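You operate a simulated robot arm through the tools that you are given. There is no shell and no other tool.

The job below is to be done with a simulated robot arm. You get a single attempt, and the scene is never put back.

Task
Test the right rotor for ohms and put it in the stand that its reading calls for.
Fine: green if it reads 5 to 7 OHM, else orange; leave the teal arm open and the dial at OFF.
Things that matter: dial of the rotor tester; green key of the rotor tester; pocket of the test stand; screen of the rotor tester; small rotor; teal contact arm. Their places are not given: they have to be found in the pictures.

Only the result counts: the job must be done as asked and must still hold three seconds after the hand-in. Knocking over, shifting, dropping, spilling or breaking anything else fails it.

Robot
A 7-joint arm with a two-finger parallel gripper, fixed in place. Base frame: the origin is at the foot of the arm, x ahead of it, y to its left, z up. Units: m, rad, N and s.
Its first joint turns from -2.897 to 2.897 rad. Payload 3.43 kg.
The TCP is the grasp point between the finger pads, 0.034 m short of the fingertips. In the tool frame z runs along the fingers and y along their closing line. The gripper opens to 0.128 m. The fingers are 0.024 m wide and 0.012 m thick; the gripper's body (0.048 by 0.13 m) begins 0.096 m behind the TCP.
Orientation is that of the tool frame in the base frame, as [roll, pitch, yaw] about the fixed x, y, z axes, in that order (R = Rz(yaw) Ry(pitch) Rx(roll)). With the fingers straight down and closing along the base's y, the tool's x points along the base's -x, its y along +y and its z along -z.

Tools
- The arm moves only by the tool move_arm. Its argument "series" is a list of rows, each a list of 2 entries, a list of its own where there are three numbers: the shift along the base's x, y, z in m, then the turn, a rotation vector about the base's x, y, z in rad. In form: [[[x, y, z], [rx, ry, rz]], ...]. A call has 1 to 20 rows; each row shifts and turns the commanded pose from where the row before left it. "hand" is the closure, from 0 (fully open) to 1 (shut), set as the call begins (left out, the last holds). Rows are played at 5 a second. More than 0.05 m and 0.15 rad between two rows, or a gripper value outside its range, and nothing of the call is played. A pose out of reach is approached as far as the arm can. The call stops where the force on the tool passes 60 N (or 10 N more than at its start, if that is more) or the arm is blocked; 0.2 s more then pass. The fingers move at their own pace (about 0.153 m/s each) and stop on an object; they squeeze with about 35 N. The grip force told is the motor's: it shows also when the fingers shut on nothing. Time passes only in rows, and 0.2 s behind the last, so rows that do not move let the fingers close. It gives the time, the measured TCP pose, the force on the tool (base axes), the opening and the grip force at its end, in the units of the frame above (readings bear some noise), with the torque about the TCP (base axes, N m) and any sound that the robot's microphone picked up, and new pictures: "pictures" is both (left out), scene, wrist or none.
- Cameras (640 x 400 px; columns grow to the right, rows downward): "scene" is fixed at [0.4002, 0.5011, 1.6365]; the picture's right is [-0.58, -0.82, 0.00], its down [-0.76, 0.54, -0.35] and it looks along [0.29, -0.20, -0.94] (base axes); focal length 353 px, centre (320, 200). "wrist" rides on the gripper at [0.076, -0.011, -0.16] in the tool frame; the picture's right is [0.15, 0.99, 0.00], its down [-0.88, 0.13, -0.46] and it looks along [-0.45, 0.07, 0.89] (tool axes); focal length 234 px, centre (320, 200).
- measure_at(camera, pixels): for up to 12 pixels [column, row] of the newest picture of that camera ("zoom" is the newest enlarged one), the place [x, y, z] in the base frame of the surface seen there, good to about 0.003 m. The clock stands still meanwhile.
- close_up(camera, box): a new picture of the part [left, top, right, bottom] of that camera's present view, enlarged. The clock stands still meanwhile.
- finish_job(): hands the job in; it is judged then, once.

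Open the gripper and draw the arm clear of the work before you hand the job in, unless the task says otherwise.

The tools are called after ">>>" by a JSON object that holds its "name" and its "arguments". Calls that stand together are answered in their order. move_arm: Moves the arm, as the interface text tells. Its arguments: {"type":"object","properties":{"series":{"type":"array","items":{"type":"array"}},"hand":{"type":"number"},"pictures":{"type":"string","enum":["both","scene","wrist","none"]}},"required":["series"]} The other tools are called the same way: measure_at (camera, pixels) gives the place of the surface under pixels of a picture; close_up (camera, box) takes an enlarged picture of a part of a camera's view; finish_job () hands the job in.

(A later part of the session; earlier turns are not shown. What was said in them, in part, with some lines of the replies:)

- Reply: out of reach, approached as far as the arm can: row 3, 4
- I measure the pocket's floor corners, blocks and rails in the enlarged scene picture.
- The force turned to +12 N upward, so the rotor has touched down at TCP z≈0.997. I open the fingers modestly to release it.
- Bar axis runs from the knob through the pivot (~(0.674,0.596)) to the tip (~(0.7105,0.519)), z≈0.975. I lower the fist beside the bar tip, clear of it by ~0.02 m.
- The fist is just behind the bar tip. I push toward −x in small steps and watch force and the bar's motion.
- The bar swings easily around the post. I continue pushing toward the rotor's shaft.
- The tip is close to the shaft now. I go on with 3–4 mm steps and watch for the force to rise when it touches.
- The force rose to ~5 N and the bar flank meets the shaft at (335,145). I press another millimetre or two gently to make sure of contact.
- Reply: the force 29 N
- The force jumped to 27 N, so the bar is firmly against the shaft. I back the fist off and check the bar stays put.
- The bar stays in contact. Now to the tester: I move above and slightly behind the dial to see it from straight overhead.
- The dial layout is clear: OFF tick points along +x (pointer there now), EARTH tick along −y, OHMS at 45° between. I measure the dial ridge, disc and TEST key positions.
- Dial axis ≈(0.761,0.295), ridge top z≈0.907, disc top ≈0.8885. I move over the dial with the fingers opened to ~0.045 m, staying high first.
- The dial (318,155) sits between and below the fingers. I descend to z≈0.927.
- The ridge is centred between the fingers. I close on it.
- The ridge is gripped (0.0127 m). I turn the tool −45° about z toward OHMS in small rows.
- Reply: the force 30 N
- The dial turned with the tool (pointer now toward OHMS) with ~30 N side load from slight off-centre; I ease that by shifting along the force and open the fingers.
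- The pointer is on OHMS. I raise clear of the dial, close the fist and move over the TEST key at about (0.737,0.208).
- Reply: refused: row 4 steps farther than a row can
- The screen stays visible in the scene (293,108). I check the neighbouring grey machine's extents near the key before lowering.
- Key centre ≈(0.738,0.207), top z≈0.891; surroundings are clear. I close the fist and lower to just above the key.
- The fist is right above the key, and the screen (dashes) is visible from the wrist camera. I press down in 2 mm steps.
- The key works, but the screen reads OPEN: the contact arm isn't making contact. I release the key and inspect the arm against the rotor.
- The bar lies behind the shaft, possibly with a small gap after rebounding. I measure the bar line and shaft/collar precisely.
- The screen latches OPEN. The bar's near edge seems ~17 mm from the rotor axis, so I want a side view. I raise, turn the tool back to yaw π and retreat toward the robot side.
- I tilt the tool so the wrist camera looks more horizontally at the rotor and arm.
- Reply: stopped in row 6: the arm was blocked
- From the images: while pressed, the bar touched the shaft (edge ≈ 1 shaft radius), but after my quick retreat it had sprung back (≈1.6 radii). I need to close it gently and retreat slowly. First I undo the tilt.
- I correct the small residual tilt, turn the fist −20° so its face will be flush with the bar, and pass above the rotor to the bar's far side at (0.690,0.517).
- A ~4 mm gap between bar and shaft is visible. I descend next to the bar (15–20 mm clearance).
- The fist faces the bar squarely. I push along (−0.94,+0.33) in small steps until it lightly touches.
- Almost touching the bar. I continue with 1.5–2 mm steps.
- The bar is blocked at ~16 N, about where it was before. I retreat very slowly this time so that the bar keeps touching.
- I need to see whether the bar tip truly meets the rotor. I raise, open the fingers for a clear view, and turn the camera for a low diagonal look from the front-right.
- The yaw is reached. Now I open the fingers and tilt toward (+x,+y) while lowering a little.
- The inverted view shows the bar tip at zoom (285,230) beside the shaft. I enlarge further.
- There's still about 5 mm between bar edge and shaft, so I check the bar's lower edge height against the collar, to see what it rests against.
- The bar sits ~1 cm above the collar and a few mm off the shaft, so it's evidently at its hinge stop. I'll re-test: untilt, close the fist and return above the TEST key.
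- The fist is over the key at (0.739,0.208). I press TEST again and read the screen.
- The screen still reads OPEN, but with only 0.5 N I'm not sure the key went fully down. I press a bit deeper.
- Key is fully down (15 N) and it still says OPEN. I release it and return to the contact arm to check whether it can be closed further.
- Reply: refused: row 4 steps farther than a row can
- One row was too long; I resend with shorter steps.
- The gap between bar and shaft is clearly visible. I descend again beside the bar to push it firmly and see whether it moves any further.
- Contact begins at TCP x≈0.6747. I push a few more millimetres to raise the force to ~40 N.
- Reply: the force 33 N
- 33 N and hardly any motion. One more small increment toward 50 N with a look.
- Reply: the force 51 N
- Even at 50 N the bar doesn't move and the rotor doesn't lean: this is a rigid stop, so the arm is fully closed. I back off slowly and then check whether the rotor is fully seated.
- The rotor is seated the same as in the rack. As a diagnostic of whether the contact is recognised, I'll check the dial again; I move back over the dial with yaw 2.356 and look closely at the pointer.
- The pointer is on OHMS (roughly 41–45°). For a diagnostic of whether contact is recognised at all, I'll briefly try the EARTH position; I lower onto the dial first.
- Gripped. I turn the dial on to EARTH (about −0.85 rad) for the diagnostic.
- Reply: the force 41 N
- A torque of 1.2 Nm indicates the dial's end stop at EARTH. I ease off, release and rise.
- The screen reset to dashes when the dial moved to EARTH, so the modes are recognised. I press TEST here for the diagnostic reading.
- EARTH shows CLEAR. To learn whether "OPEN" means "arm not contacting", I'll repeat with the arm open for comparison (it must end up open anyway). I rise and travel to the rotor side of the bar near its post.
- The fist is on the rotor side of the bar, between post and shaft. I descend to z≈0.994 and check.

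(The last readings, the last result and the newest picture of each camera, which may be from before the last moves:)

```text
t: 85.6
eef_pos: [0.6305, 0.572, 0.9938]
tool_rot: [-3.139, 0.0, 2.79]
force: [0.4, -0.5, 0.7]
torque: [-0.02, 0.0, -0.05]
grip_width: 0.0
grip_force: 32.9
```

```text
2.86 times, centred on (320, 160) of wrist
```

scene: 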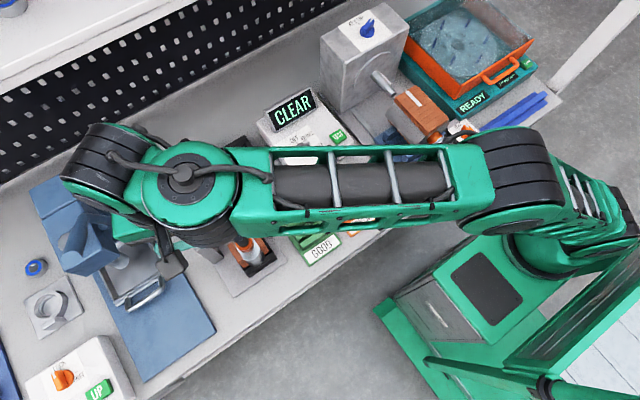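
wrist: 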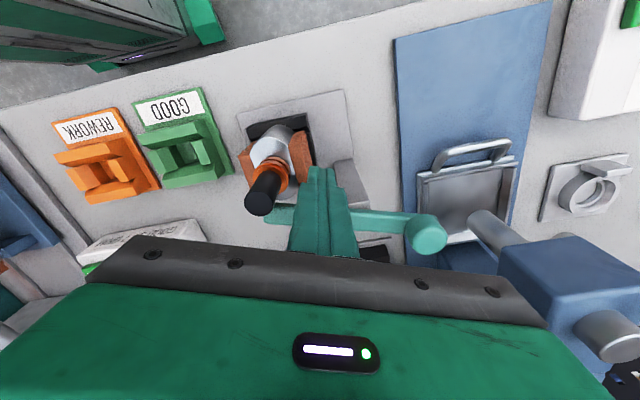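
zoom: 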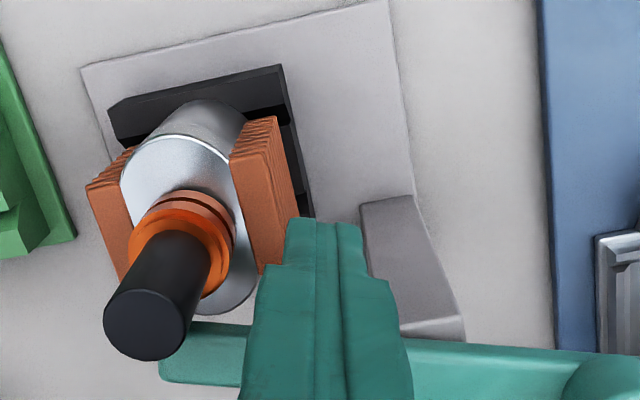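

The fist sits beside the bar, clear of shaft and post. I push the bar open toward +x.

>>> {"name": "move_arm", "arguments": {"series": [[[0.006, -0.0025, 0], [0, 0, 0]], [[0.006, -0.0025, 0], [0, 0, 0]], [[0.006, -0.0025, 0], [0, 0, 0]], [[0.006, -0.0025, 0], [0, 0, 0]], [[0.005, -0.0025, 0], [0, 0, 0]], [[0.005, -0.0025, 0], [0, 0, 0]], [[0, 0, 0], [0, 0, 0]]], "pictures": "both"}}

>>> {"name": "close_up", "arguments": {"camera": "wrist", "box": [230, 60, 410, 230]}}

```text
t: 87.2
eef_pos: [0.6632, 0.5572, 0.9942]
tool_rot: [-3.139, -0.001, 2.789]
force: [0.1, -0.4, 0.6]
torque: [0.02, -0.01, -0.04]
grip_width: 0.0002
grip_force: 33.0
```

scene: 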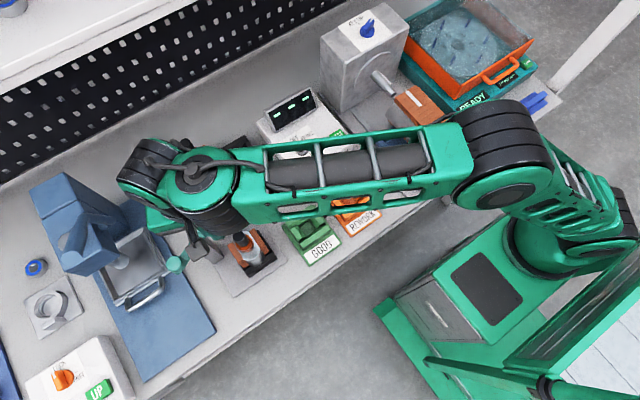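
wrist: 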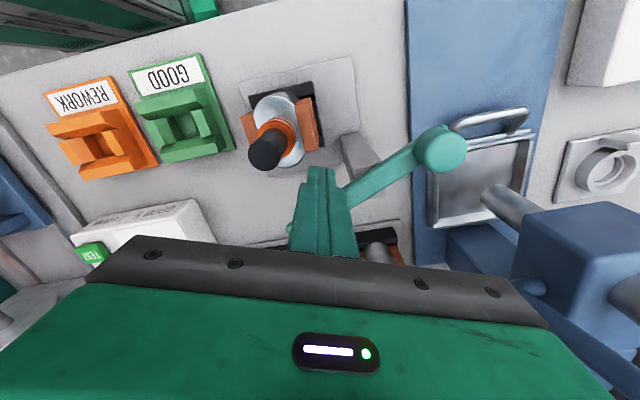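

```text
2.35 times, centred on (320, 145) of wrist
```

zoom: 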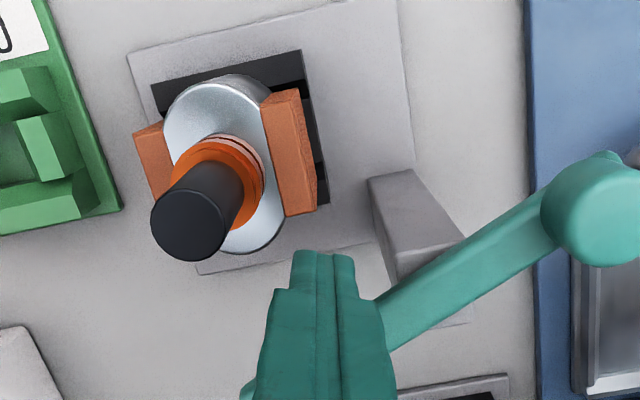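

Interesting: on opening the arm the screen reset from CLEAR to dashes. I enlarge the screen, and raise the fist away from the bar.

>>> {"name": "close_up", "arguments": {"camera": "scene", "box": [250, 70, 370, 170]}}

>>> {"name": "move_arm", "arguments": {"series": [[[-0.004, 0.002, 0], [0, 0, 0]], [[0, 0, 0.04], [0, 0, 0]], [[0, 0, 0.05], [0, 0, 0]], [[0, 0, 0], [0, 0, 0]]], "pictures": "both"}}

```text
4.00 times, centred on (310, 120) of scene
```

zoom: 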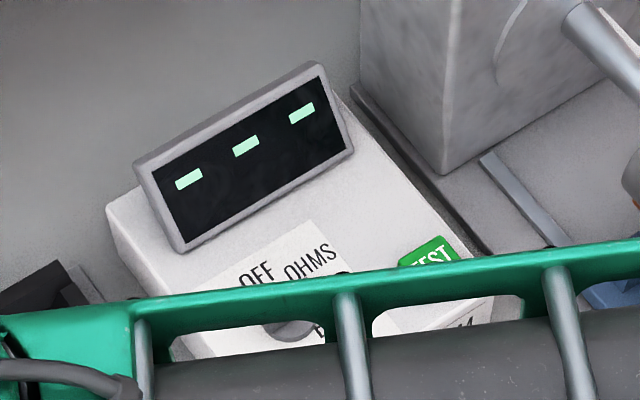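

```text
t: 88.2
eef_pos: [0.6606, 0.5611, 1.0858]
tool_rot: [-3.14, 0.001, 2.788]
force: [0.2, 0.5, 0.7]
torque: [0.02, 0.04, -0.03]
grip_width: 0.0
grip_force: 33.1
```

scene: 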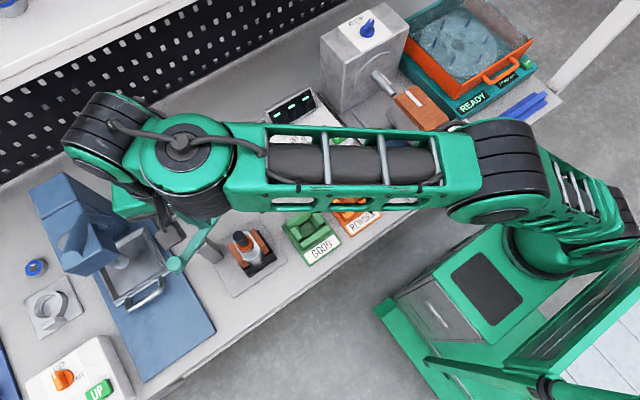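
wrist: 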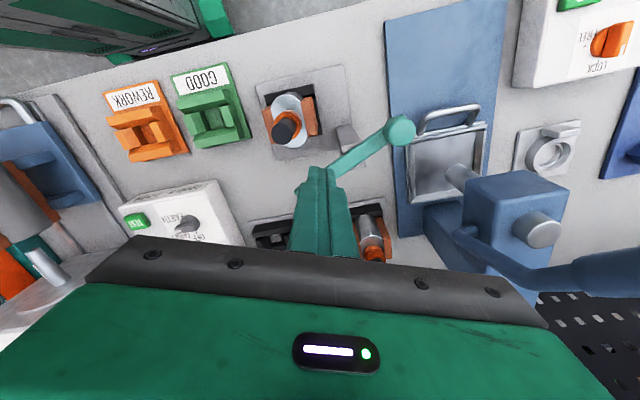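

The reset implies the tester noticed the arm leaving its closed state. To be sure, I press TEST once with the arm open for comparison.

>>> {"name": "move_arm", "arguments": {"series": [[[0.0097, -0.0443, 0], [0, 0, 0]], [[0.0097, -0.0443, 0], [0, 0, 0]], [[0.0097, -0.0443, 0], [0, 0, 0]], [[0.0097, -0.0443, 0], [0, 0, 0]], [[0.0097, -0.0443, 0], [0, 0, 0]], [[0.0097, -0.0443, 0], [0, 0, 0]], [[0.0097, -0.0443, 0], [0, 0, 0]], [[0.0097, -0.0443, 0], [0, 0, 0]], [[0, 0, -0.05], [0, 0, 0]], [[0, 0, -0.05], [0, 0, 0]], [[0, 0, -0.045], [0, 0, 0]], [[0, 0, -0.012], [0, 0, 0]], [[0, 0, -0.006], [0, 0, 0]], [[0, 0, -0.003], [0, 0, 0]], [[0, 0, 0], [0, 0, 0]]], "pictures": "both"}}

>>> {"name": "close_up", "arguments": {"camera": "scene", "box": [250, 70, 370, 170]}}

```text
t: 91.4
eef_pos: [0.7355, 0.2052, 0.9187]
tool_rot: [3.141, 0.004, 2.791]
force: [-1.6, -3.1, 19.2]
torque: [-0.05, 0.14, 0.05]
grip_width: 0.0001
grip_force: 33.0
```

scene: 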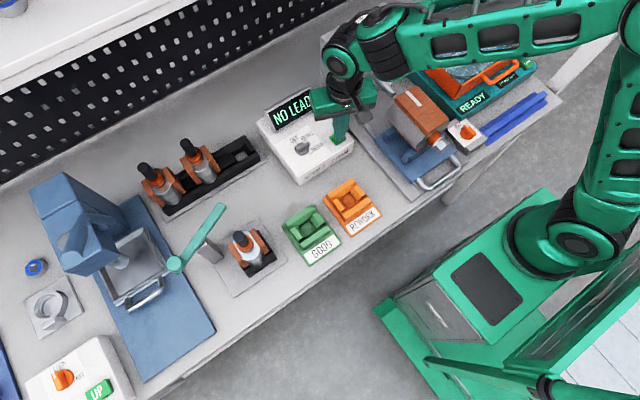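
wrist: 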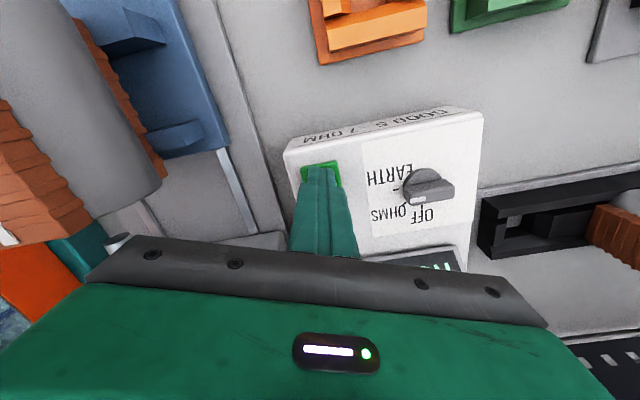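

```text
4.00 times, centred on (310, 120) of scene
```

zoom: 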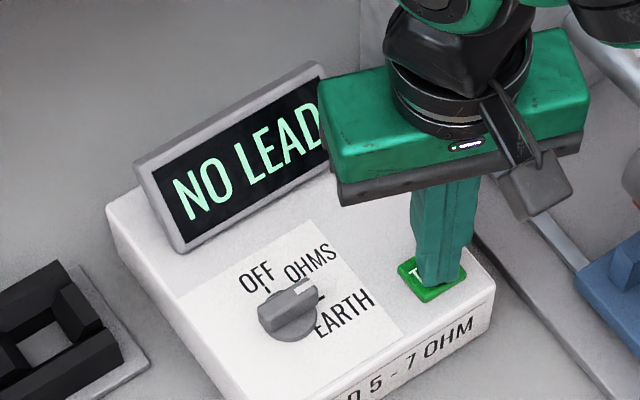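

"NO LEAD" appears with the arm open, so with the arm closed the contact was valid and the ohms reading OPEN is the rotor's real result — not 5–7 OHM, so orange. Now I return the dial to OFF: first rise and move over the dial with yaw 1.571.

>>> {"name": "move_arm", "arguments": {"series": [[[0, 0, 0.02], [0, 0, 0]], [[0, 0, 0.05], [0, 0, 0]], [[0.004, 0.01, 0.01], [0, 0, -0.1355]], [[0.004, 0.01, 0], [0, 0, -0.1355]], [[0.004, 0.01, 0], [0, 0, -0.1355]], [[0.004, 0.01, 0], [0, 0, -0.1355]], [[0.004, 0.01, 0], [0, 0, -0.1355]], [[0.003, 0.01, 0], [0, 0, -0.1355]], [[0.003, 0.01, 0], [0, 0, -0.1355]], [[0.003, 0.01, 0], [0, 0, -0.1355]], [[0.0015, 0.0093, 0], [0, 0, -0.1355]], [[0, 0, 0], [0, 0, 0]]], "hand": 0.62, "pictures": "both"}}

>>> {"name": "close_up", "arguments": {"camera": "wrist", "box": [240, 80, 400, 200]}}

```text
t: 94.0
eef_pos: [0.7667, 0.294, 0.9988]
tool_rot: [-3.139, 0.002, 1.569]
force: [0.3, -0.2, 0.6]
torque: [0.02, -0.01, -0.02]
grip_width: 0.0487
grip_force: 0.1
```

scene: 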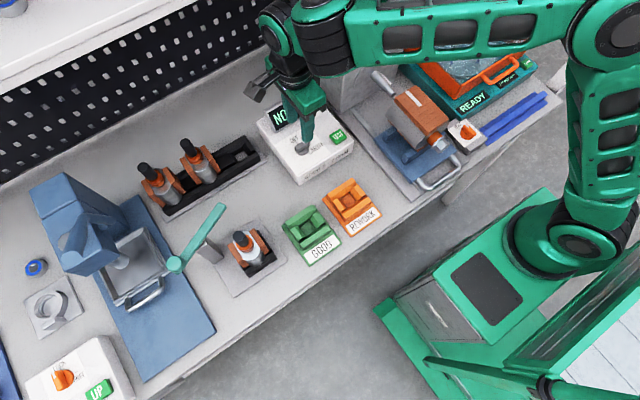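
wrist: 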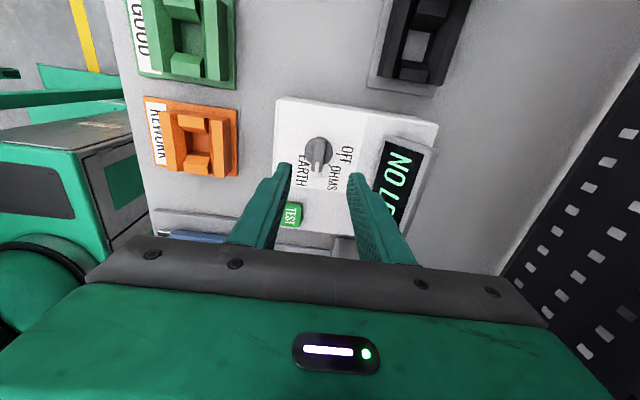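

```text
3.33 times, centred on (320, 140) of wrist
```

zoom: 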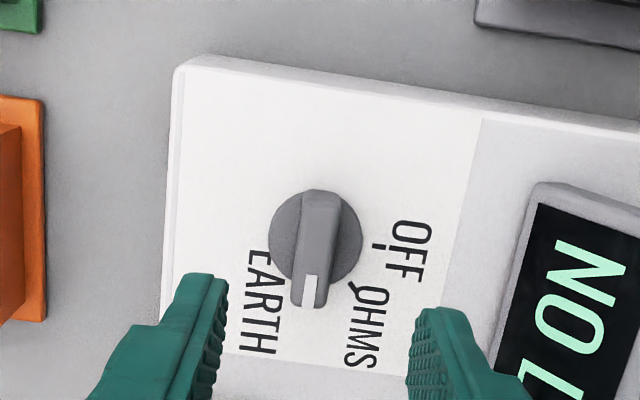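

The dial ridge is centred between the fingers. I lower, then close on it.

>>> {"name": "move_arm", "arguments": {"series": [[[0, 0, -0.035], [0, 0, 0]], [[0, 0, -0.03], [0, 0, 0]], [[0, 0, -0.007], [0, 0, 0]], [[0, 0, 0], [0, 0, 0]]], "pictures": "none"}}

>>> {"name": "move_arm", "arguments": {"series": [[[0, 0, 0], [0, 0, 0]], [[0, 0, 0], [0, 0, 0]], [[0, 0, 0], [0, 0, 0]]], "hand": 1.0, "pictures": "none"}}

```text
t: 95.0
eef_pos: [0.7663, 0.2948, 0.926]
tool_rot: [-3.139, 0.002, 1.571]
force: [-0.3, 0.3, -0.2]
torque: [0.01, -0.01, 0.02]
grip_width: 0.0486
grip_force: 0.1
```

```text
t: 95.8
eef_pos: [0.765, 0.2953, 0.9255]
tool_rot: [-3.137, 0.001, 1.571]
force: [-16.9, -2.6, -4.0]
torque: [-0.01, 0.24, 0.01]
grip_width: 0.0126
grip_force: 45.0
```

Gripped; I shift −1.5 mm in x to relieve the side load and turn +90° toward OFF.

>>> {"name": "move_arm", "arguments": {"series": [[[-0.0015, 0, 0], [0, 0, 0]], [[0, 0, 0], [0, 0, 0.14]], [[0, 0, 0], [0, 0, 0.14]], [[0, 0, 0], [0, 0, 0.14]], [[0, 0, 0], [0, 0, 0.14]], [[0, 0, 0], [0, 0, 0.14]], [[0, 0, 0], [0, 0, 0.14]], [[0, 0, 0], [0, 0, 0.14]], [[0, 0, 0], [0, 0, 0.14]], [[0, 0, 0], [0, 0, 0.14]], [[0, 0, 0], [0, 0, 0.14]], [[0, 0, 0], [0, 0, 0.14]], [[0, 0, 0], [0, 0, 0]]], "pictures": "scene"}}

```text
t: 98.6
eef_pos: [0.7642, 0.2942, 0.9265]
tool_rot: [-3.14, -0.002, 3.114]
force: [-29.1, 2.8, -5.2]
torque: [0.14, 0.24, 0.01]
grip_width: 0.0127
grip_force: 44.8
```

scene: 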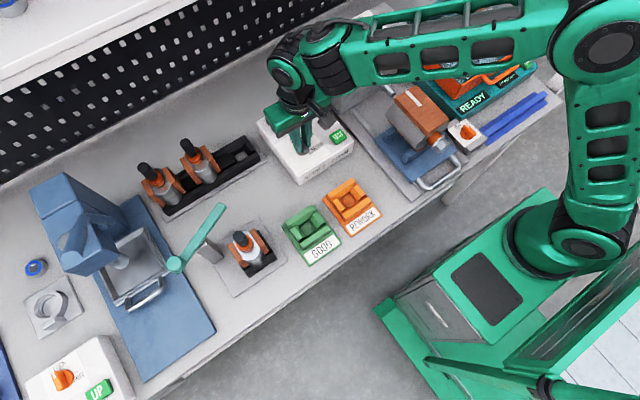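

Dial turned 88°. I add a last small turn, ease the side load, release and look at the pointer.

>>> {"name": "move_arm", "arguments": {"series": [[[-0.003, 0, 0], [0, 0, 0.035]], [[0, 0, 0], [0, 0, 0]]], "pictures": "none"}}

>>> {"name": "move_arm", "arguments": {"series": [[[0, 0, 0], [0, 0, 0]], [[0, 0, 0], [0, 0, 0]], [[0, 0, 0.03], [0, 0, 0]], [[0, 0, 0.04], [0, 0, 0]], [[0, 0, 0], [0, 0, 0]]], "hand": 0.62, "pictures": "both"}}

>>> {"name": "close_up", "arguments": {"camera": "wrist", "box": [240, 80, 400, 200]}}

```text
t: 99.2
eef_pos: [0.7646, 0.2951, 0.9261]
tool_rot: [3.141, 0.004, -3.139]
force: [0.4, 8.5, -8.6]
torque: [0.25, 0.38, -0.11]
grip_width: 0.0126
grip_force: 45.1
```

```text
t: 100.4
eef_pos: [0.7628, 0.2945, 0.9947]
tool_rot: [-3.14, -0.002, -3.138]
force: [-0.3, 0.4, -0.5]
torque: [0.04, -0.01, -0.03]
grip_width: 0.0486
grip_force: 0.0
```

scene: 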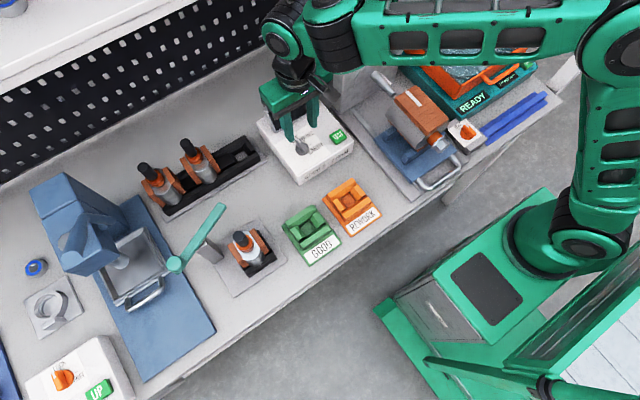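
wrist: 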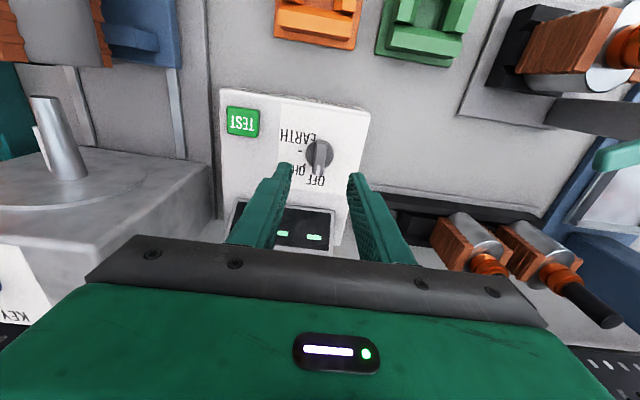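

```text
3.33 times, centred on (320, 140) of wrist
```

zoom: 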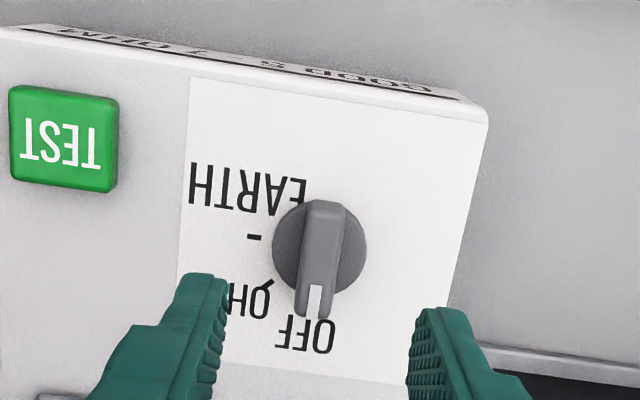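

Dial is at OFF and the screen shows dashes. Now I measure the orange stand's pocket in the scene view.

>>> {"name": "close_up", "arguments": {"camera": "scene", "box": [310, 165, 400, 245]}}

>>> {"name": "close_up", "arguments": {"camera": "wrist", "box": [250, 0, 400, 80]}}

```text
5.00 times, centred on (355, 205) of scene
```

zoom: 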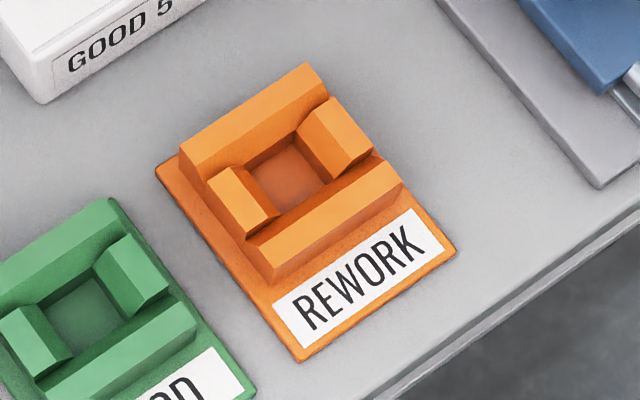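

```text
4.27 times, centred on (325, 40) of wrist
```

zoom: 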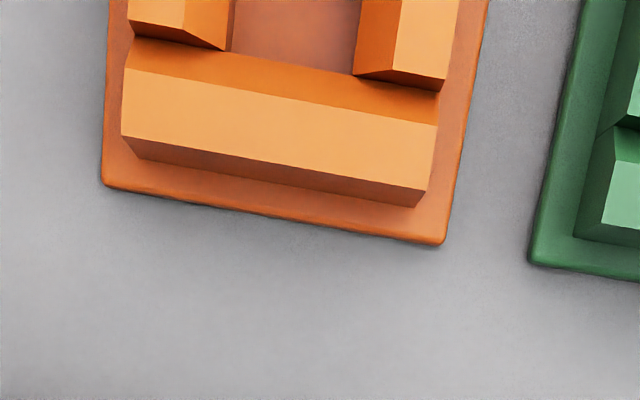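

I take measurements of the orange nest's rails, blocks and floor in raw scene pixels.

>>> {"name": "measure_at", "arguments": {"camera": "scene", "pixels": [[328.2, 194.6], [351.2, 179], [344, 214.2], [370, 202.5], [341.5, 200.5], [350.4, 194.5], [356, 199], [347, 205.8], [348.6, 200.2], [334.5, 202], [341, 210.5], [364, 194]]}}

>>> {"name": "measure_at", "arguments": {"camera": "scene", "pixels": [[330, 193.5], [349.5, 180.5], [345, 216], [369, 205], [338, 189], [344, 185], [352, 212], [360, 207.5], [337.5, 206], [361, 189.5], [331, 200], [359, 185]]}}

```text
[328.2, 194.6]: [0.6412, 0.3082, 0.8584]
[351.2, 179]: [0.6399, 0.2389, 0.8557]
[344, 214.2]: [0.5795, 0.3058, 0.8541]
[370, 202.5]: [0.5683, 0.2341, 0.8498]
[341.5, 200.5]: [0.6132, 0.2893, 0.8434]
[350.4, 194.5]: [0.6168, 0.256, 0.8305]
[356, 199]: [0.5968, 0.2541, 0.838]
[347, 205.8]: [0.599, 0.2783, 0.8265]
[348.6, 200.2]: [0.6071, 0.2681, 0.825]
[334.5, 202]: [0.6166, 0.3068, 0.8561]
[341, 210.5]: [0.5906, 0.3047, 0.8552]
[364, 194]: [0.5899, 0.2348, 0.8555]
```

```text
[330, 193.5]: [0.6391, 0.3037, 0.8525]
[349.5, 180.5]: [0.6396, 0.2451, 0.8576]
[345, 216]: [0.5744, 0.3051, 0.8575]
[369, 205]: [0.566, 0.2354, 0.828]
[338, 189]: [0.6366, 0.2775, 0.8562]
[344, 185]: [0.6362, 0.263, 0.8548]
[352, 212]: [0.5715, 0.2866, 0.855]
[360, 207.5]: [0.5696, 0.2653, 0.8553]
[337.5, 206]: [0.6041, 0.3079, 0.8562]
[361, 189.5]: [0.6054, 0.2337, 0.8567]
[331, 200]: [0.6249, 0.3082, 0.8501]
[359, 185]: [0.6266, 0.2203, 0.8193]
```

Orange nest centre is roughly (0.6035,0.2715). I take a confirming look from directly above with the wrist camera.

>>> {"name": "move_arm", "arguments": {"series": [[[0, 0, 0.04], [0, 0, 0]], [[-0.03, -0.005, 0.03], [0, 0, 0]], [[-0.04, -0.005, 0], [0, 0, 0]], [[0, 0, 0], [0, 0, 0]]], "pictures": "both"}}

>>> {"name": "close_up", "arguments": {"camera": "wrist", "box": [260, 20, 420, 140]}}

```text
t: 101.4
eef_pos: [0.693, 0.2848, 1.0671]
tool_rot: [-3.139, 0.001, -3.139]
force: [0.2, 0.2, -0.4]
torque: [-0.02, 0.04, 0.0]
grip_width: 0.0488
grip_force: 0.1
```

scene: 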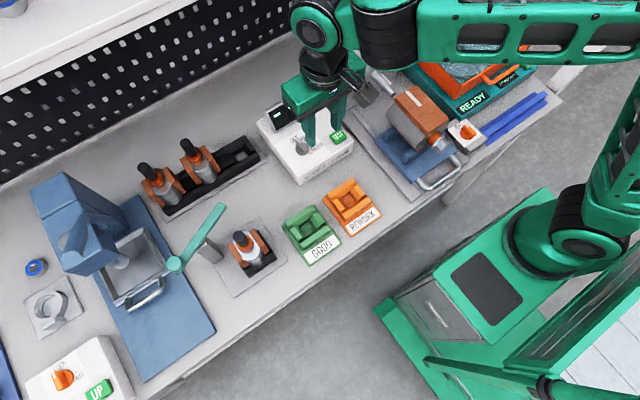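
wrist: 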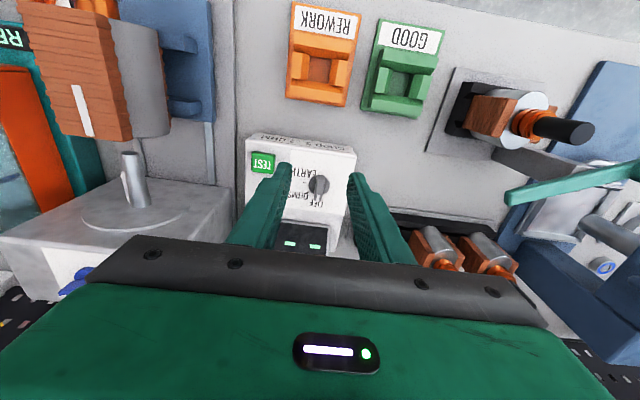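

```text
3.33 times, centred on (340, 80) of wrist
```

zoom: 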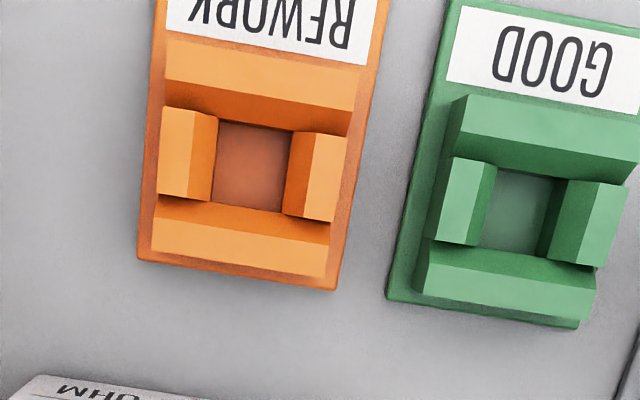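

A clean top view of the orange nest. I measure its floor corners and outer edges here.

>>> {"name": "measure_at", "arguments": {"camera": "zoom", "pixels": [[225, 126], [289, 134], [282, 209], [216, 200], [253, 167], [170, 45], [353, 72], [155, 246], [323, 271], [163, 150], [342, 180], [260, 60]]}}

>>> {"name": "measure_at", "arguments": {"camera": "zoom", "pixels": [[176, 60], [348, 88], [160, 235], [326, 258], [165, 115], [162, 190], [348, 145], [335, 215], [240, 262], [185, 150], [322, 180], [250, 75]]}}

```text
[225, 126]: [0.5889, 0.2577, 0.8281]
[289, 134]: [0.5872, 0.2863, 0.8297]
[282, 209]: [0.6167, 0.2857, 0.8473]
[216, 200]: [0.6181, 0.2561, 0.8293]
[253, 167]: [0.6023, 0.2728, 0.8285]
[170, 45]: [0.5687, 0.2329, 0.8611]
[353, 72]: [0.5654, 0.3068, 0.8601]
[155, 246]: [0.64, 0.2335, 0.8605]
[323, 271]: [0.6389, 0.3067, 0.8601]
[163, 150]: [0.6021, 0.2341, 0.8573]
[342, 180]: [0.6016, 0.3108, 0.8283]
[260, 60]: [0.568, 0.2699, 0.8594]
```

```text
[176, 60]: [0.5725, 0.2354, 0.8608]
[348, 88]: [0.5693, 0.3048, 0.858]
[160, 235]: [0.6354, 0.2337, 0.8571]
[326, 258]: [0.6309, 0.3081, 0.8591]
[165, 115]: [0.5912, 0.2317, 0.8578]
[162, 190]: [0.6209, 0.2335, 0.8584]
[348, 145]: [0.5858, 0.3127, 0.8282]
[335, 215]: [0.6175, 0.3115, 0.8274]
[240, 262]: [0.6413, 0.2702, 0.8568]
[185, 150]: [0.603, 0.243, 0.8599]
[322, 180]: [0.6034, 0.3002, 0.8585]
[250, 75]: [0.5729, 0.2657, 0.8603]
```

Orange nest centre ≈(0.603,0.271), same shape as the cradle. Now I go back to the rotor: move above (0.6235,0.526) with the fingers open ~0.07.

>>> {"name": "move_arm", "arguments": {"series": [[[-0.01, 0.04, 0.01], [0, 0, 0]], [[-0.01, 0.045, 0], [0, 0, 0]], [[-0.01, 0.045, 0], [0, 0, 0]], [[-0.015, 0.045, 0], [0, 0, 0]], [[-0.015, 0.045, 0], [0, 0, 0]], [[-0.0095, 0.021, 0], [0, 0, 0]], [[0, 0, 0], [0, 0, 0]]], "hand": 0.45, "pictures": "both"}}

>>> {"name": "close_up", "arguments": {"camera": "wrist", "box": [250, 80, 410, 220]}}

```text
t: 103.0
eef_pos: [0.6245, 0.5245, 1.0771]
tool_rot: [-3.139, 0.002, -3.137]
force: [0.6, 0.0, 0.7]
torque: [0.03, 0.04, -0.02]
grip_width: 0.0703
grip_force: 0.1
```

scene: 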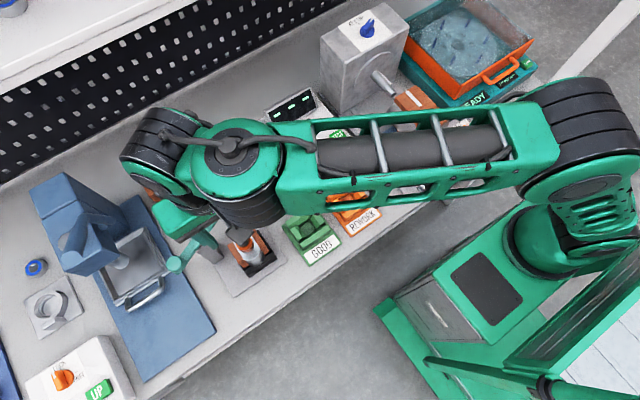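
wrist: 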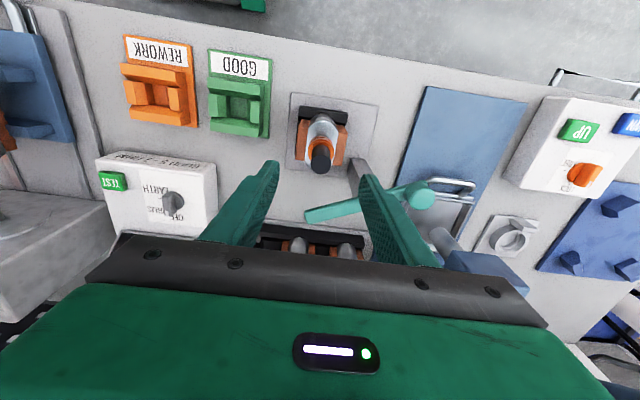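

```text
2.86 times, centred on (330, 150) of wrist
```

zoom: 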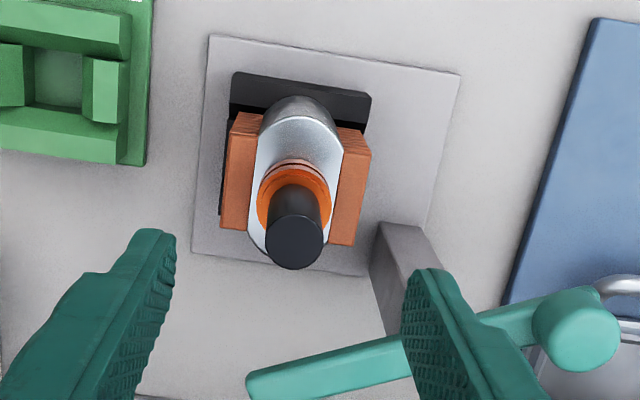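

The shaft (318,160) lies between the fingers. I descend to grip height z≈0.9945.

>>> {"name": "move_arm", "arguments": {"series": [[[-0.0008, 0.0013, -0.03], [0, 0, 0]], [[0, 0, -0.03], [0, 0, 0]], [[0, 0, -0.0225], [0, 0, 0]], [[0, 0, 0], [0, 0, 0]]], "pictures": "wrist"}}

>>> {"name": "move_arm", "arguments": {"series": [[[0, 0, 0], [0, 0, 0]], [[0, 0, 0], [0, 0, 0]], [[0, 0, 0], [0, 0, 0]]], "hand": 1.0, "pictures": "wrist"}}

```text
t: 104.0
eef_pos: [0.6223, 0.5257, 0.9945]
tool_rot: [3.141, 0.0, -3.137]
force: [0.5, 0.6, -0.1]
torque: [0.02, 0.03, 0.0]
grip_width: 0.0706
grip_force: 0.1
```

wrist: 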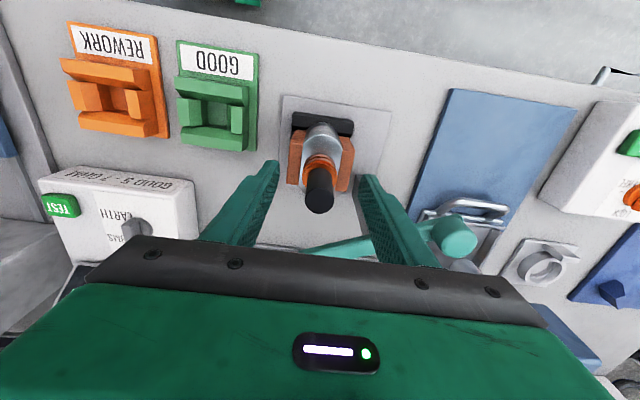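

```text
t: 104.8
eef_pos: [0.6241, 0.5265, 0.9929]
tool_rot: [3.141, 0.0, -3.137]
force: [0.7, 0.6, 0.3]
torque: [0.53, 0.02, -0.03]
grip_width: 0.0218
grip_force: 34.8
```

wrist: 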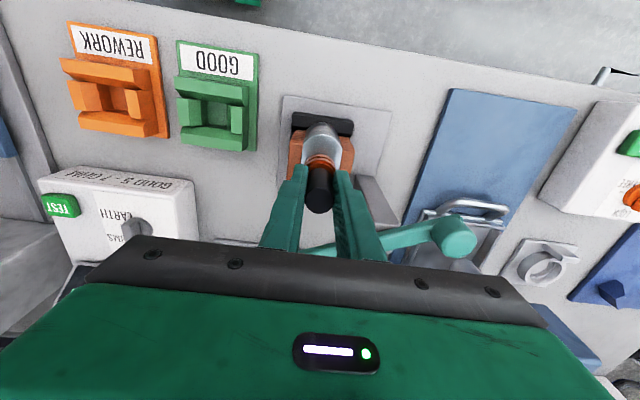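

The shaft is gripped (0.0218 m). I lift straight up slowly.

>>> {"name": "move_arm", "arguments": {"series": [[[0, 0, 0.006], [0, 0, 0]], [[0, 0, 0.01], [0, 0, 0]], [[0, 0, 0.012], [0, 0, 0]], [[0, 0, 0.012], [0, 0, 0]], [[0, 0, 0.015], [0, 0, 0]], [[0, 0, 0.02], [0, 0, 0]], [[0, 0, 0.015], [0, 0, 0]], [[0, 0, 0], [0, 0, 0]]], "pictures": "both"}}

```text
t: 106.6
eef_pos: [0.6219, 0.5271, 1.0835]
tool_rot: [-3.141, -0.001, -3.139]
force: [-0.2, -0.4, -14.0]
torque: [-0.09, 0.02, 0.01]
grip_width: 0.0214
grip_force: 35.0
```

scene: 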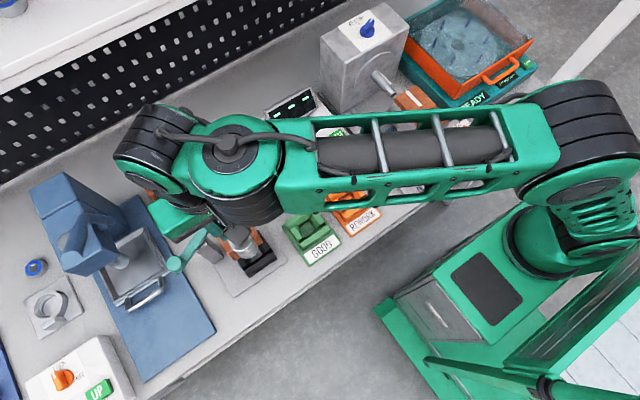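
wrist: 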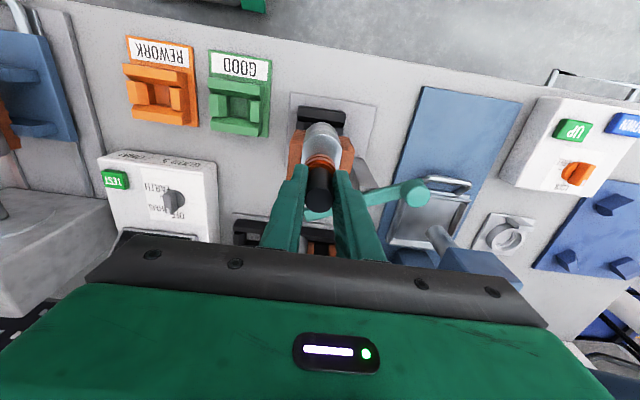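

The rotor is clear. I carry it in −y over the stands to the orange nest at (0.602,0.2715).

>>> {"name": "move_arm", "arguments": {"series": [[[-0.003, -0.03, 0], [0, 0, 0]], [[-0.003, -0.038, 0], [0, 0, 0]], [[-0.003, -0.038, 0], [0, 0, 0]], [[-0.003, -0.038, 0], [0, 0, 0]], [[-0.003, -0.038, 0], [0, 0, 0]], [[-0.003, -0.038, 0], [0, 0, 0]], [[-0.0025, -0.035, 0], [0, 0, 0]], [[0, 0, 0], [0, 0, 0]]], "pictures": "both"}}

```text
t: 108.4
eef_pos: [0.6015, 0.2709, 1.0837]
tool_rot: [-3.14, -0.002, -3.137]
force: [-0.4, -1.1, -13.0]
torque: [-0.2, -0.01, 0.01]
grip_width: 0.0213
grip_force: 34.9
```

scene: 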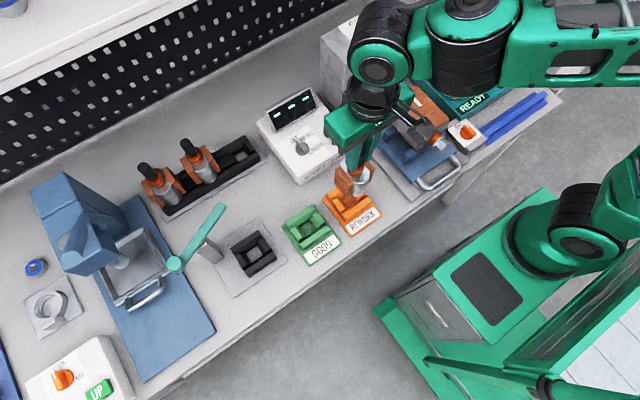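
wrist: 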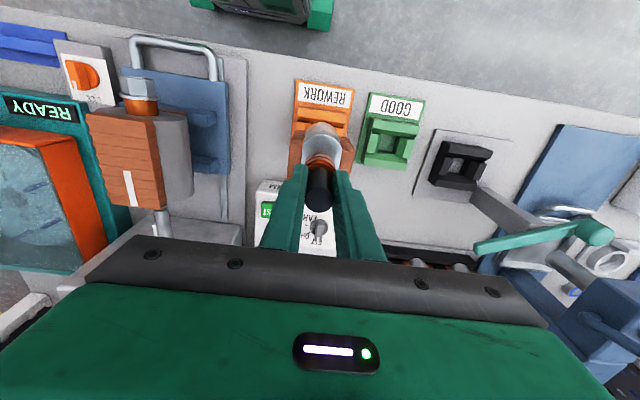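

Above the orange stand. I lower partway and check alignment close up.

>>> {"name": "move_arm", "arguments": {"series": [[[0.0005, 0.0006, -0.02], [0, 0, 0]], [[0, 0, -0.018], [0, 0, 0]], [[0, 0, 0], [0, 0, 0]]], "pictures": "both"}}

>>> {"name": "close_up", "arguments": {"camera": "wrist", "box": [250, 80, 390, 220]}}

>>> {"name": "close_up", "arguments": {"camera": "scene", "box": [310, 145, 400, 245]}}

```text
t: 109.2
eef_pos: [0.6031, 0.2717, 1.0466]
tool_rot: [-3.14, 0.0, -3.137]
force: [-0.3, 0.0, -13.9]
torque: [0.23, 0.07, -0.02]
grip_width: 0.0213
grip_force: 34.6
```

scene: 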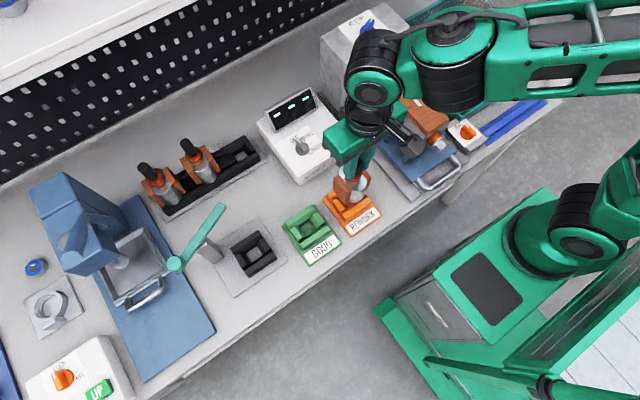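
wrist: 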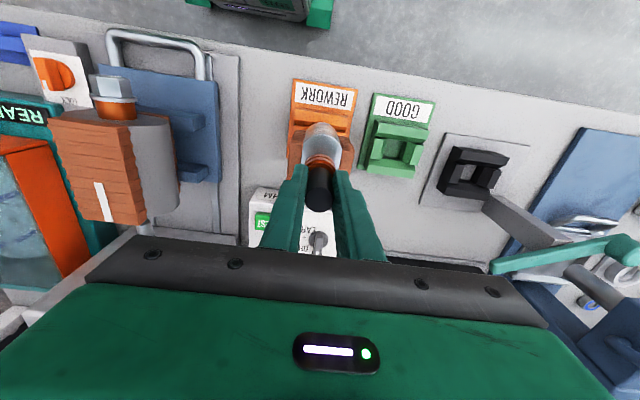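

```text
2.86 times, centred on (320, 150) of wrist
```

zoom: 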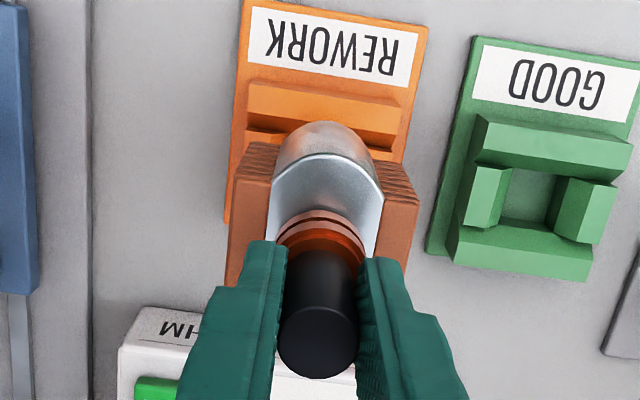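

```text
4.00 times, centred on (355, 195) of scene
```

zoom: 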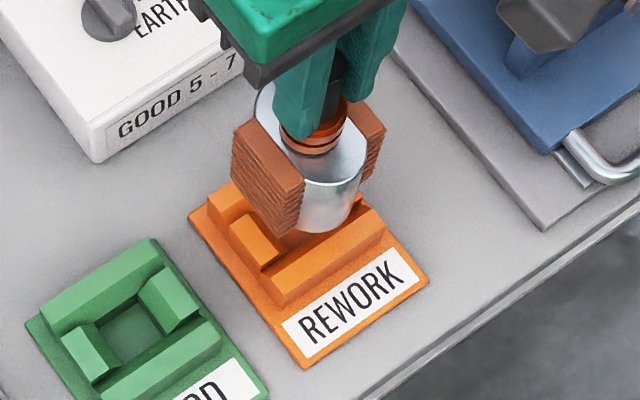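

Aligned with the orange nest. I lower toward it, small steps at the end.

>>> {"name": "move_arm", "arguments": {"series": [[[-0.0005, 0, -0.015], [0, 0, 0]], [[0, 0, -0.012], [0, 0, 0]], [[0, 0, -0.006], [0, 0, 0]], [[0, 0, 0], [0, 0, 0]]], "pictures": "none"}}

>>> {"name": "move_arm", "arguments": {"series": [[[0, 0, -0.004], [0, 0, 0]], [[0, 0, -0.004], [0, 0, 0]], [[0, 0, -0.003], [0, 0, 0]], [[0, 0, 0], [0, 0, 0]]], "pictures": "none"}}

```text
t: 110.2
eef_pos: [0.6007, 0.2726, 1.0109]
tool_rot: [-3.14, 0.001, -3.14]
force: [-0.4, 1.3, -14.2]
torque: [0.19, 0.08, 0.0]
grip_width: 0.0214
grip_force: 35.0
```

```text
t: 111.2
eef_pos: [0.6027, 0.2715, 1.0007]
tool_rot: [-3.141, -0.001, -3.138]
force: [-0.6, -0.9, -13.7]
torque: [-0.15, 0.02, -0.01]
grip_width: 0.0216
grip_force: 34.3
```

Forces remain small laterally, so it's going in straight. I continue the last few millimetres until it touches down.

>>> {"name": "move_arm", "arguments": {"series": [[[0, 0, -0.002], [0, 0, 0]], [[0, 0, -0.002], [0, 0, 0]], [[0, 0, 0], [0, 0, 0]]], "pictures": "none"}}

```text
t: 112.0
eef_pos: [0.6018, 0.2717, 0.9972]
tool_rot: [-3.141, 0.001, -3.138]
force: [0.8, -0.3, -13.8]
torque: [-0.16, 0.01, 0.02]
grip_width: 0.0213
grip_force: 34.5
```

>>> {"name": "move_arm", "arguments": {"series": [[[0, 0, -0.0015], [0, 0, 0]], [[0, 0, -0.0015], [0, 0, 0]], [[0, 0, 0], [0, 0, 0]]], "pictures": "none"}}

```text
t: 112.8
eef_pos: [0.6021, 0.2725, 0.9961]
tool_rot: [-3.141, 0.004, -3.14]
force: [-2.3, -5.6, 23.6]
torque: [-0.8, -0.08, -0.03]
grip_width: 0.0216
grip_force: 34.7
```

Touchdown (+24 N). I ease up ~1.5 mm and open the fingers to release.

>>> {"name": "move_arm", "arguments": {"series": [[[0, 0, 0.0015], [0, 0, 0]], [[0, 0, 0], [0, 0, 0]]], "pictures": "none"}}

>>> {"name": "move_arm", "arguments": {"series": [[[0, 0, 0], [0, 0, 0]], [[0, 0, 0], [0, 0, 0]], [[0, 0, 0], [0, 0, 0]]], "hand": 0.45, "pictures": "both"}}

>>> {"name": "close_up", "arguments": {"camera": "wrist", "box": [250, 80, 390, 220]}}

>>> {"name": "measure_at", "arguments": {"camera": "wrist", "pixels": [[318, 203], [318, 196], [313, 200], [323, 200], [318, 208], [320, 135], [318, 190]]}}

```text
t: 113.4
eef_pos: [0.6019, 0.2732, 0.996]
tool_rot: [3.14, 0.001, -3.138]
force: [1.9, -1.4, 10.9]
torque: [0.52, -0.55, -0.01]
grip_width: 0.0214
grip_force: 34.8
```

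```text
t: 114.2
eef_pos: [0.6016, 0.2722, 0.9947]
tool_rot: [-3.138, 0.001, -3.138]
force: [-0.1, 0.1, -0.2]
torque: [0.0, -0.01, 0.01]
grip_width: 0.0703
grip_force: 0.2
```

scene: 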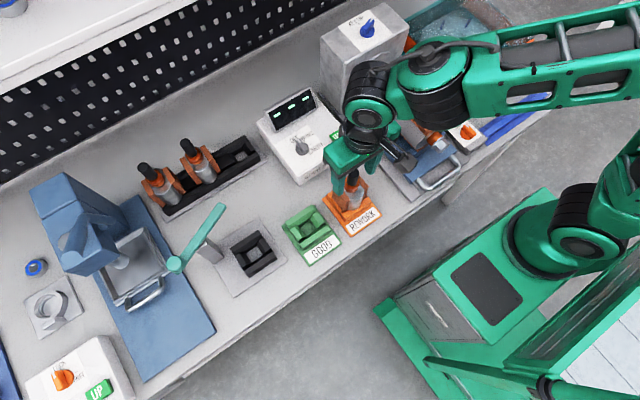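
wrist: 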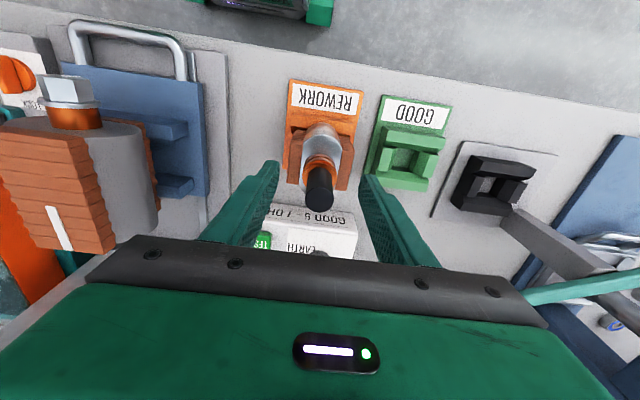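

```text
2.86 times, centred on (320, 150) of wrist
```

zoom: 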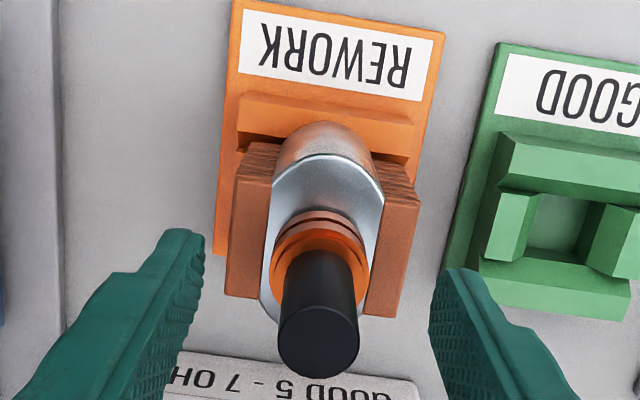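

```text
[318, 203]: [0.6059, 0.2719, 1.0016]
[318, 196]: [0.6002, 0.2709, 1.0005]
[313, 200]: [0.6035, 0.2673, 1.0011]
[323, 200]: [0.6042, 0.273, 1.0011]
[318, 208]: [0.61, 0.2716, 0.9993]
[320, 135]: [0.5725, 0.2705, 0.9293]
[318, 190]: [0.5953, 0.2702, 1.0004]
```

The rotor is seated in the orange stand (top z≈1.001). I raise the hand straight up and retreat.

>>> {"name": "move_arm", "arguments": {"series": [[[0, 0, 0.02], [0, 0, 0]], [[0, 0, 0.03], [0, 0, 0]], [[0, 0, 0.04], [0, 0, 0]], [[0, 0, 0.045], [0, 0, 0]], [[-0.03, 0, 0.03], [0, 0, 0]], [[-0.04, 0, 0.02], [0, 0, 0]], [[0, 0, 0], [0, 0, 0]]], "hand": 0.0, "pictures": "both"}}

>>> {"name": "close_up", "arguments": {"camera": "scene", "box": [150, 180, 310, 290]}}

>>> {"name": "close_up", "arguments": {"camera": "scene", "box": [250, 70, 410, 250]}}

```text
t: 115.8
eef_pos: [0.5321, 0.2717, 1.1805]
tool_rot: [-3.139, 0.0, -3.138]
force: [0.0, -0.5, -0.2]
torque: [0.02, 0.01, 0.02]
grip_width: 0.128
grip_force: 0.1
```

scene: 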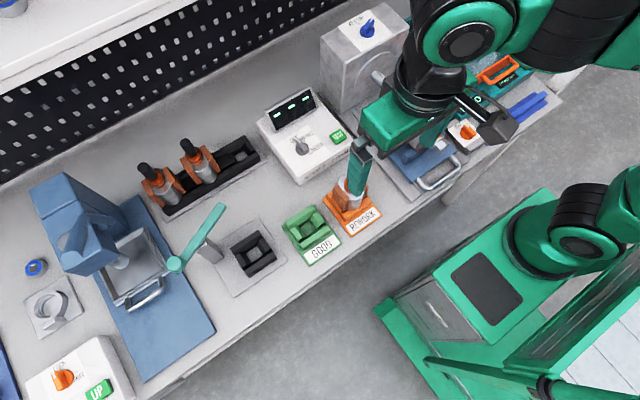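
wrist: 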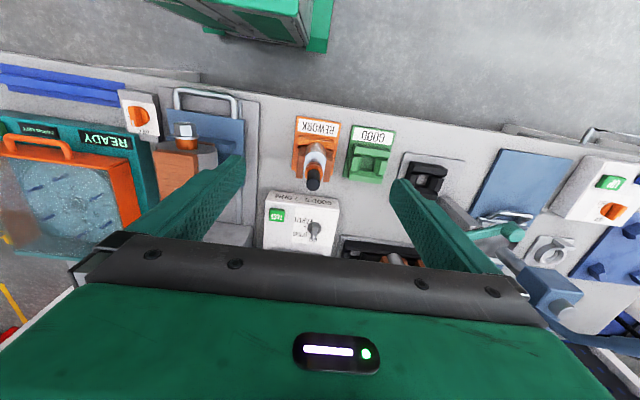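

```text
3.64 times, centred on (230, 235) of scene
```

zoom: 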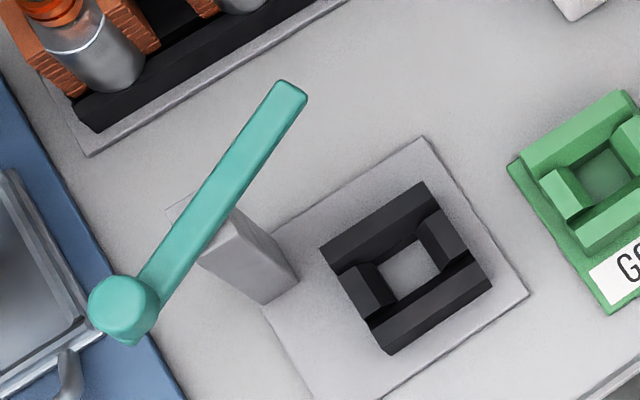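

```text
2.22 times, centred on (330, 160) of scene
```

zoom: 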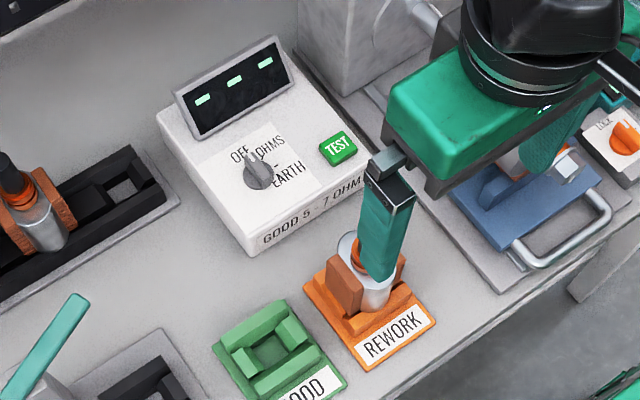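

The teal arm is back at its open position, the dial is at OFF, and the rotor stands in the orange stand. I draw the hand further back and take a last look.

>>> {"name": "move_arm", "arguments": {"series": [[[-0.03, -0.03, 0.01], [0, 0, 0]], [[-0.02, -0.04, 0], [0, 0, 0]], [[0, -0.045, 0], [0, 0, 0]], [[0, -0.045, 0], [0, 0, 0]], [[0, 0, 0], [0, 0, 0]], [[0, 0, 0], [0, 0, 0]]], "pictures": "both"}}

>>> {"name": "close_up", "arguments": {"camera": "scene", "box": [270, 80, 400, 250]}}

```text
t: 117.2
eef_pos: [0.4834, 0.1119, 1.191]
tool_rot: [-3.14, 0.0, -3.139]
force: [0.5, 0.2, -0.4]
torque: [0.02, 0.0, 0.02]
grip_width: 0.1282
grip_force: 0.1
```

scene: 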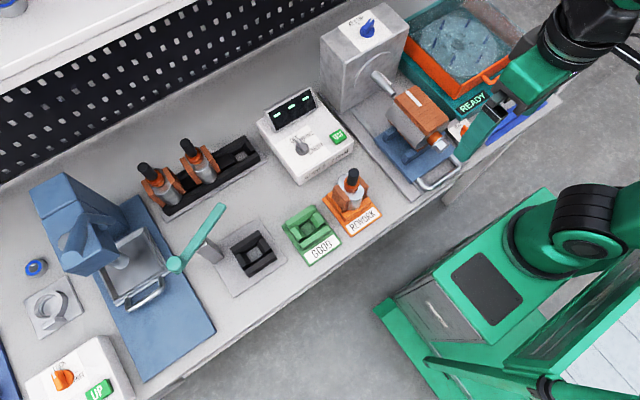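
wrist: 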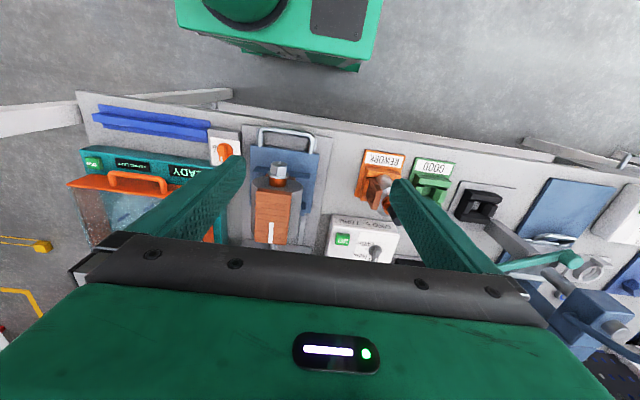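

```text
2.35 times, centred on (335, 165) of scene
```

zoom: 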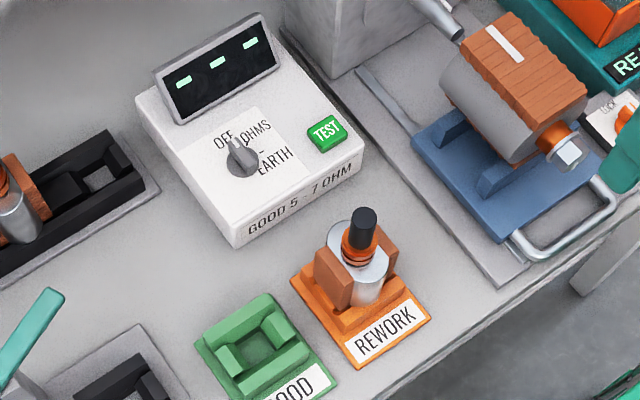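

The rotor stands upright in the orange REWORK stand, the teal arm is open, the dial points to OFF with dashes on the screen, and the gripper is open and clear. I hand the job in.

>>> {"name": "finish_job", "arguments": {}}

```text
The job is handed in.
```

The right rotor read **OPEN** on OHMS, which is not 5 to 7 OHM, so I put it in the orange (REWORK) stand and handed the job in. No result came back with the hand-in.

- **Reading:** I pressed TEST on OHMS twice with the teal arm fully closed, and the screen read OPEN both times.
- **Was it a contact fault?** I doubted the contact, because the closed arm stops about 5 mm short of the shaft. To check, I also pressed TEST on EARTH: it read CLEAR with the arm closed and NO LEAD with it open. NO LEAD appears only when the arm is off, so I took OPEN as the rotor's own reading.
- **How I left it:** The rotor stands upright in the orange stand. The teal arm is open about where it started, the dial is at OFF with dashes on the screen, and the gripper is open and clear of the bench.
- **Other items:** I saw nothing else knocked or shifted in the last pictures.
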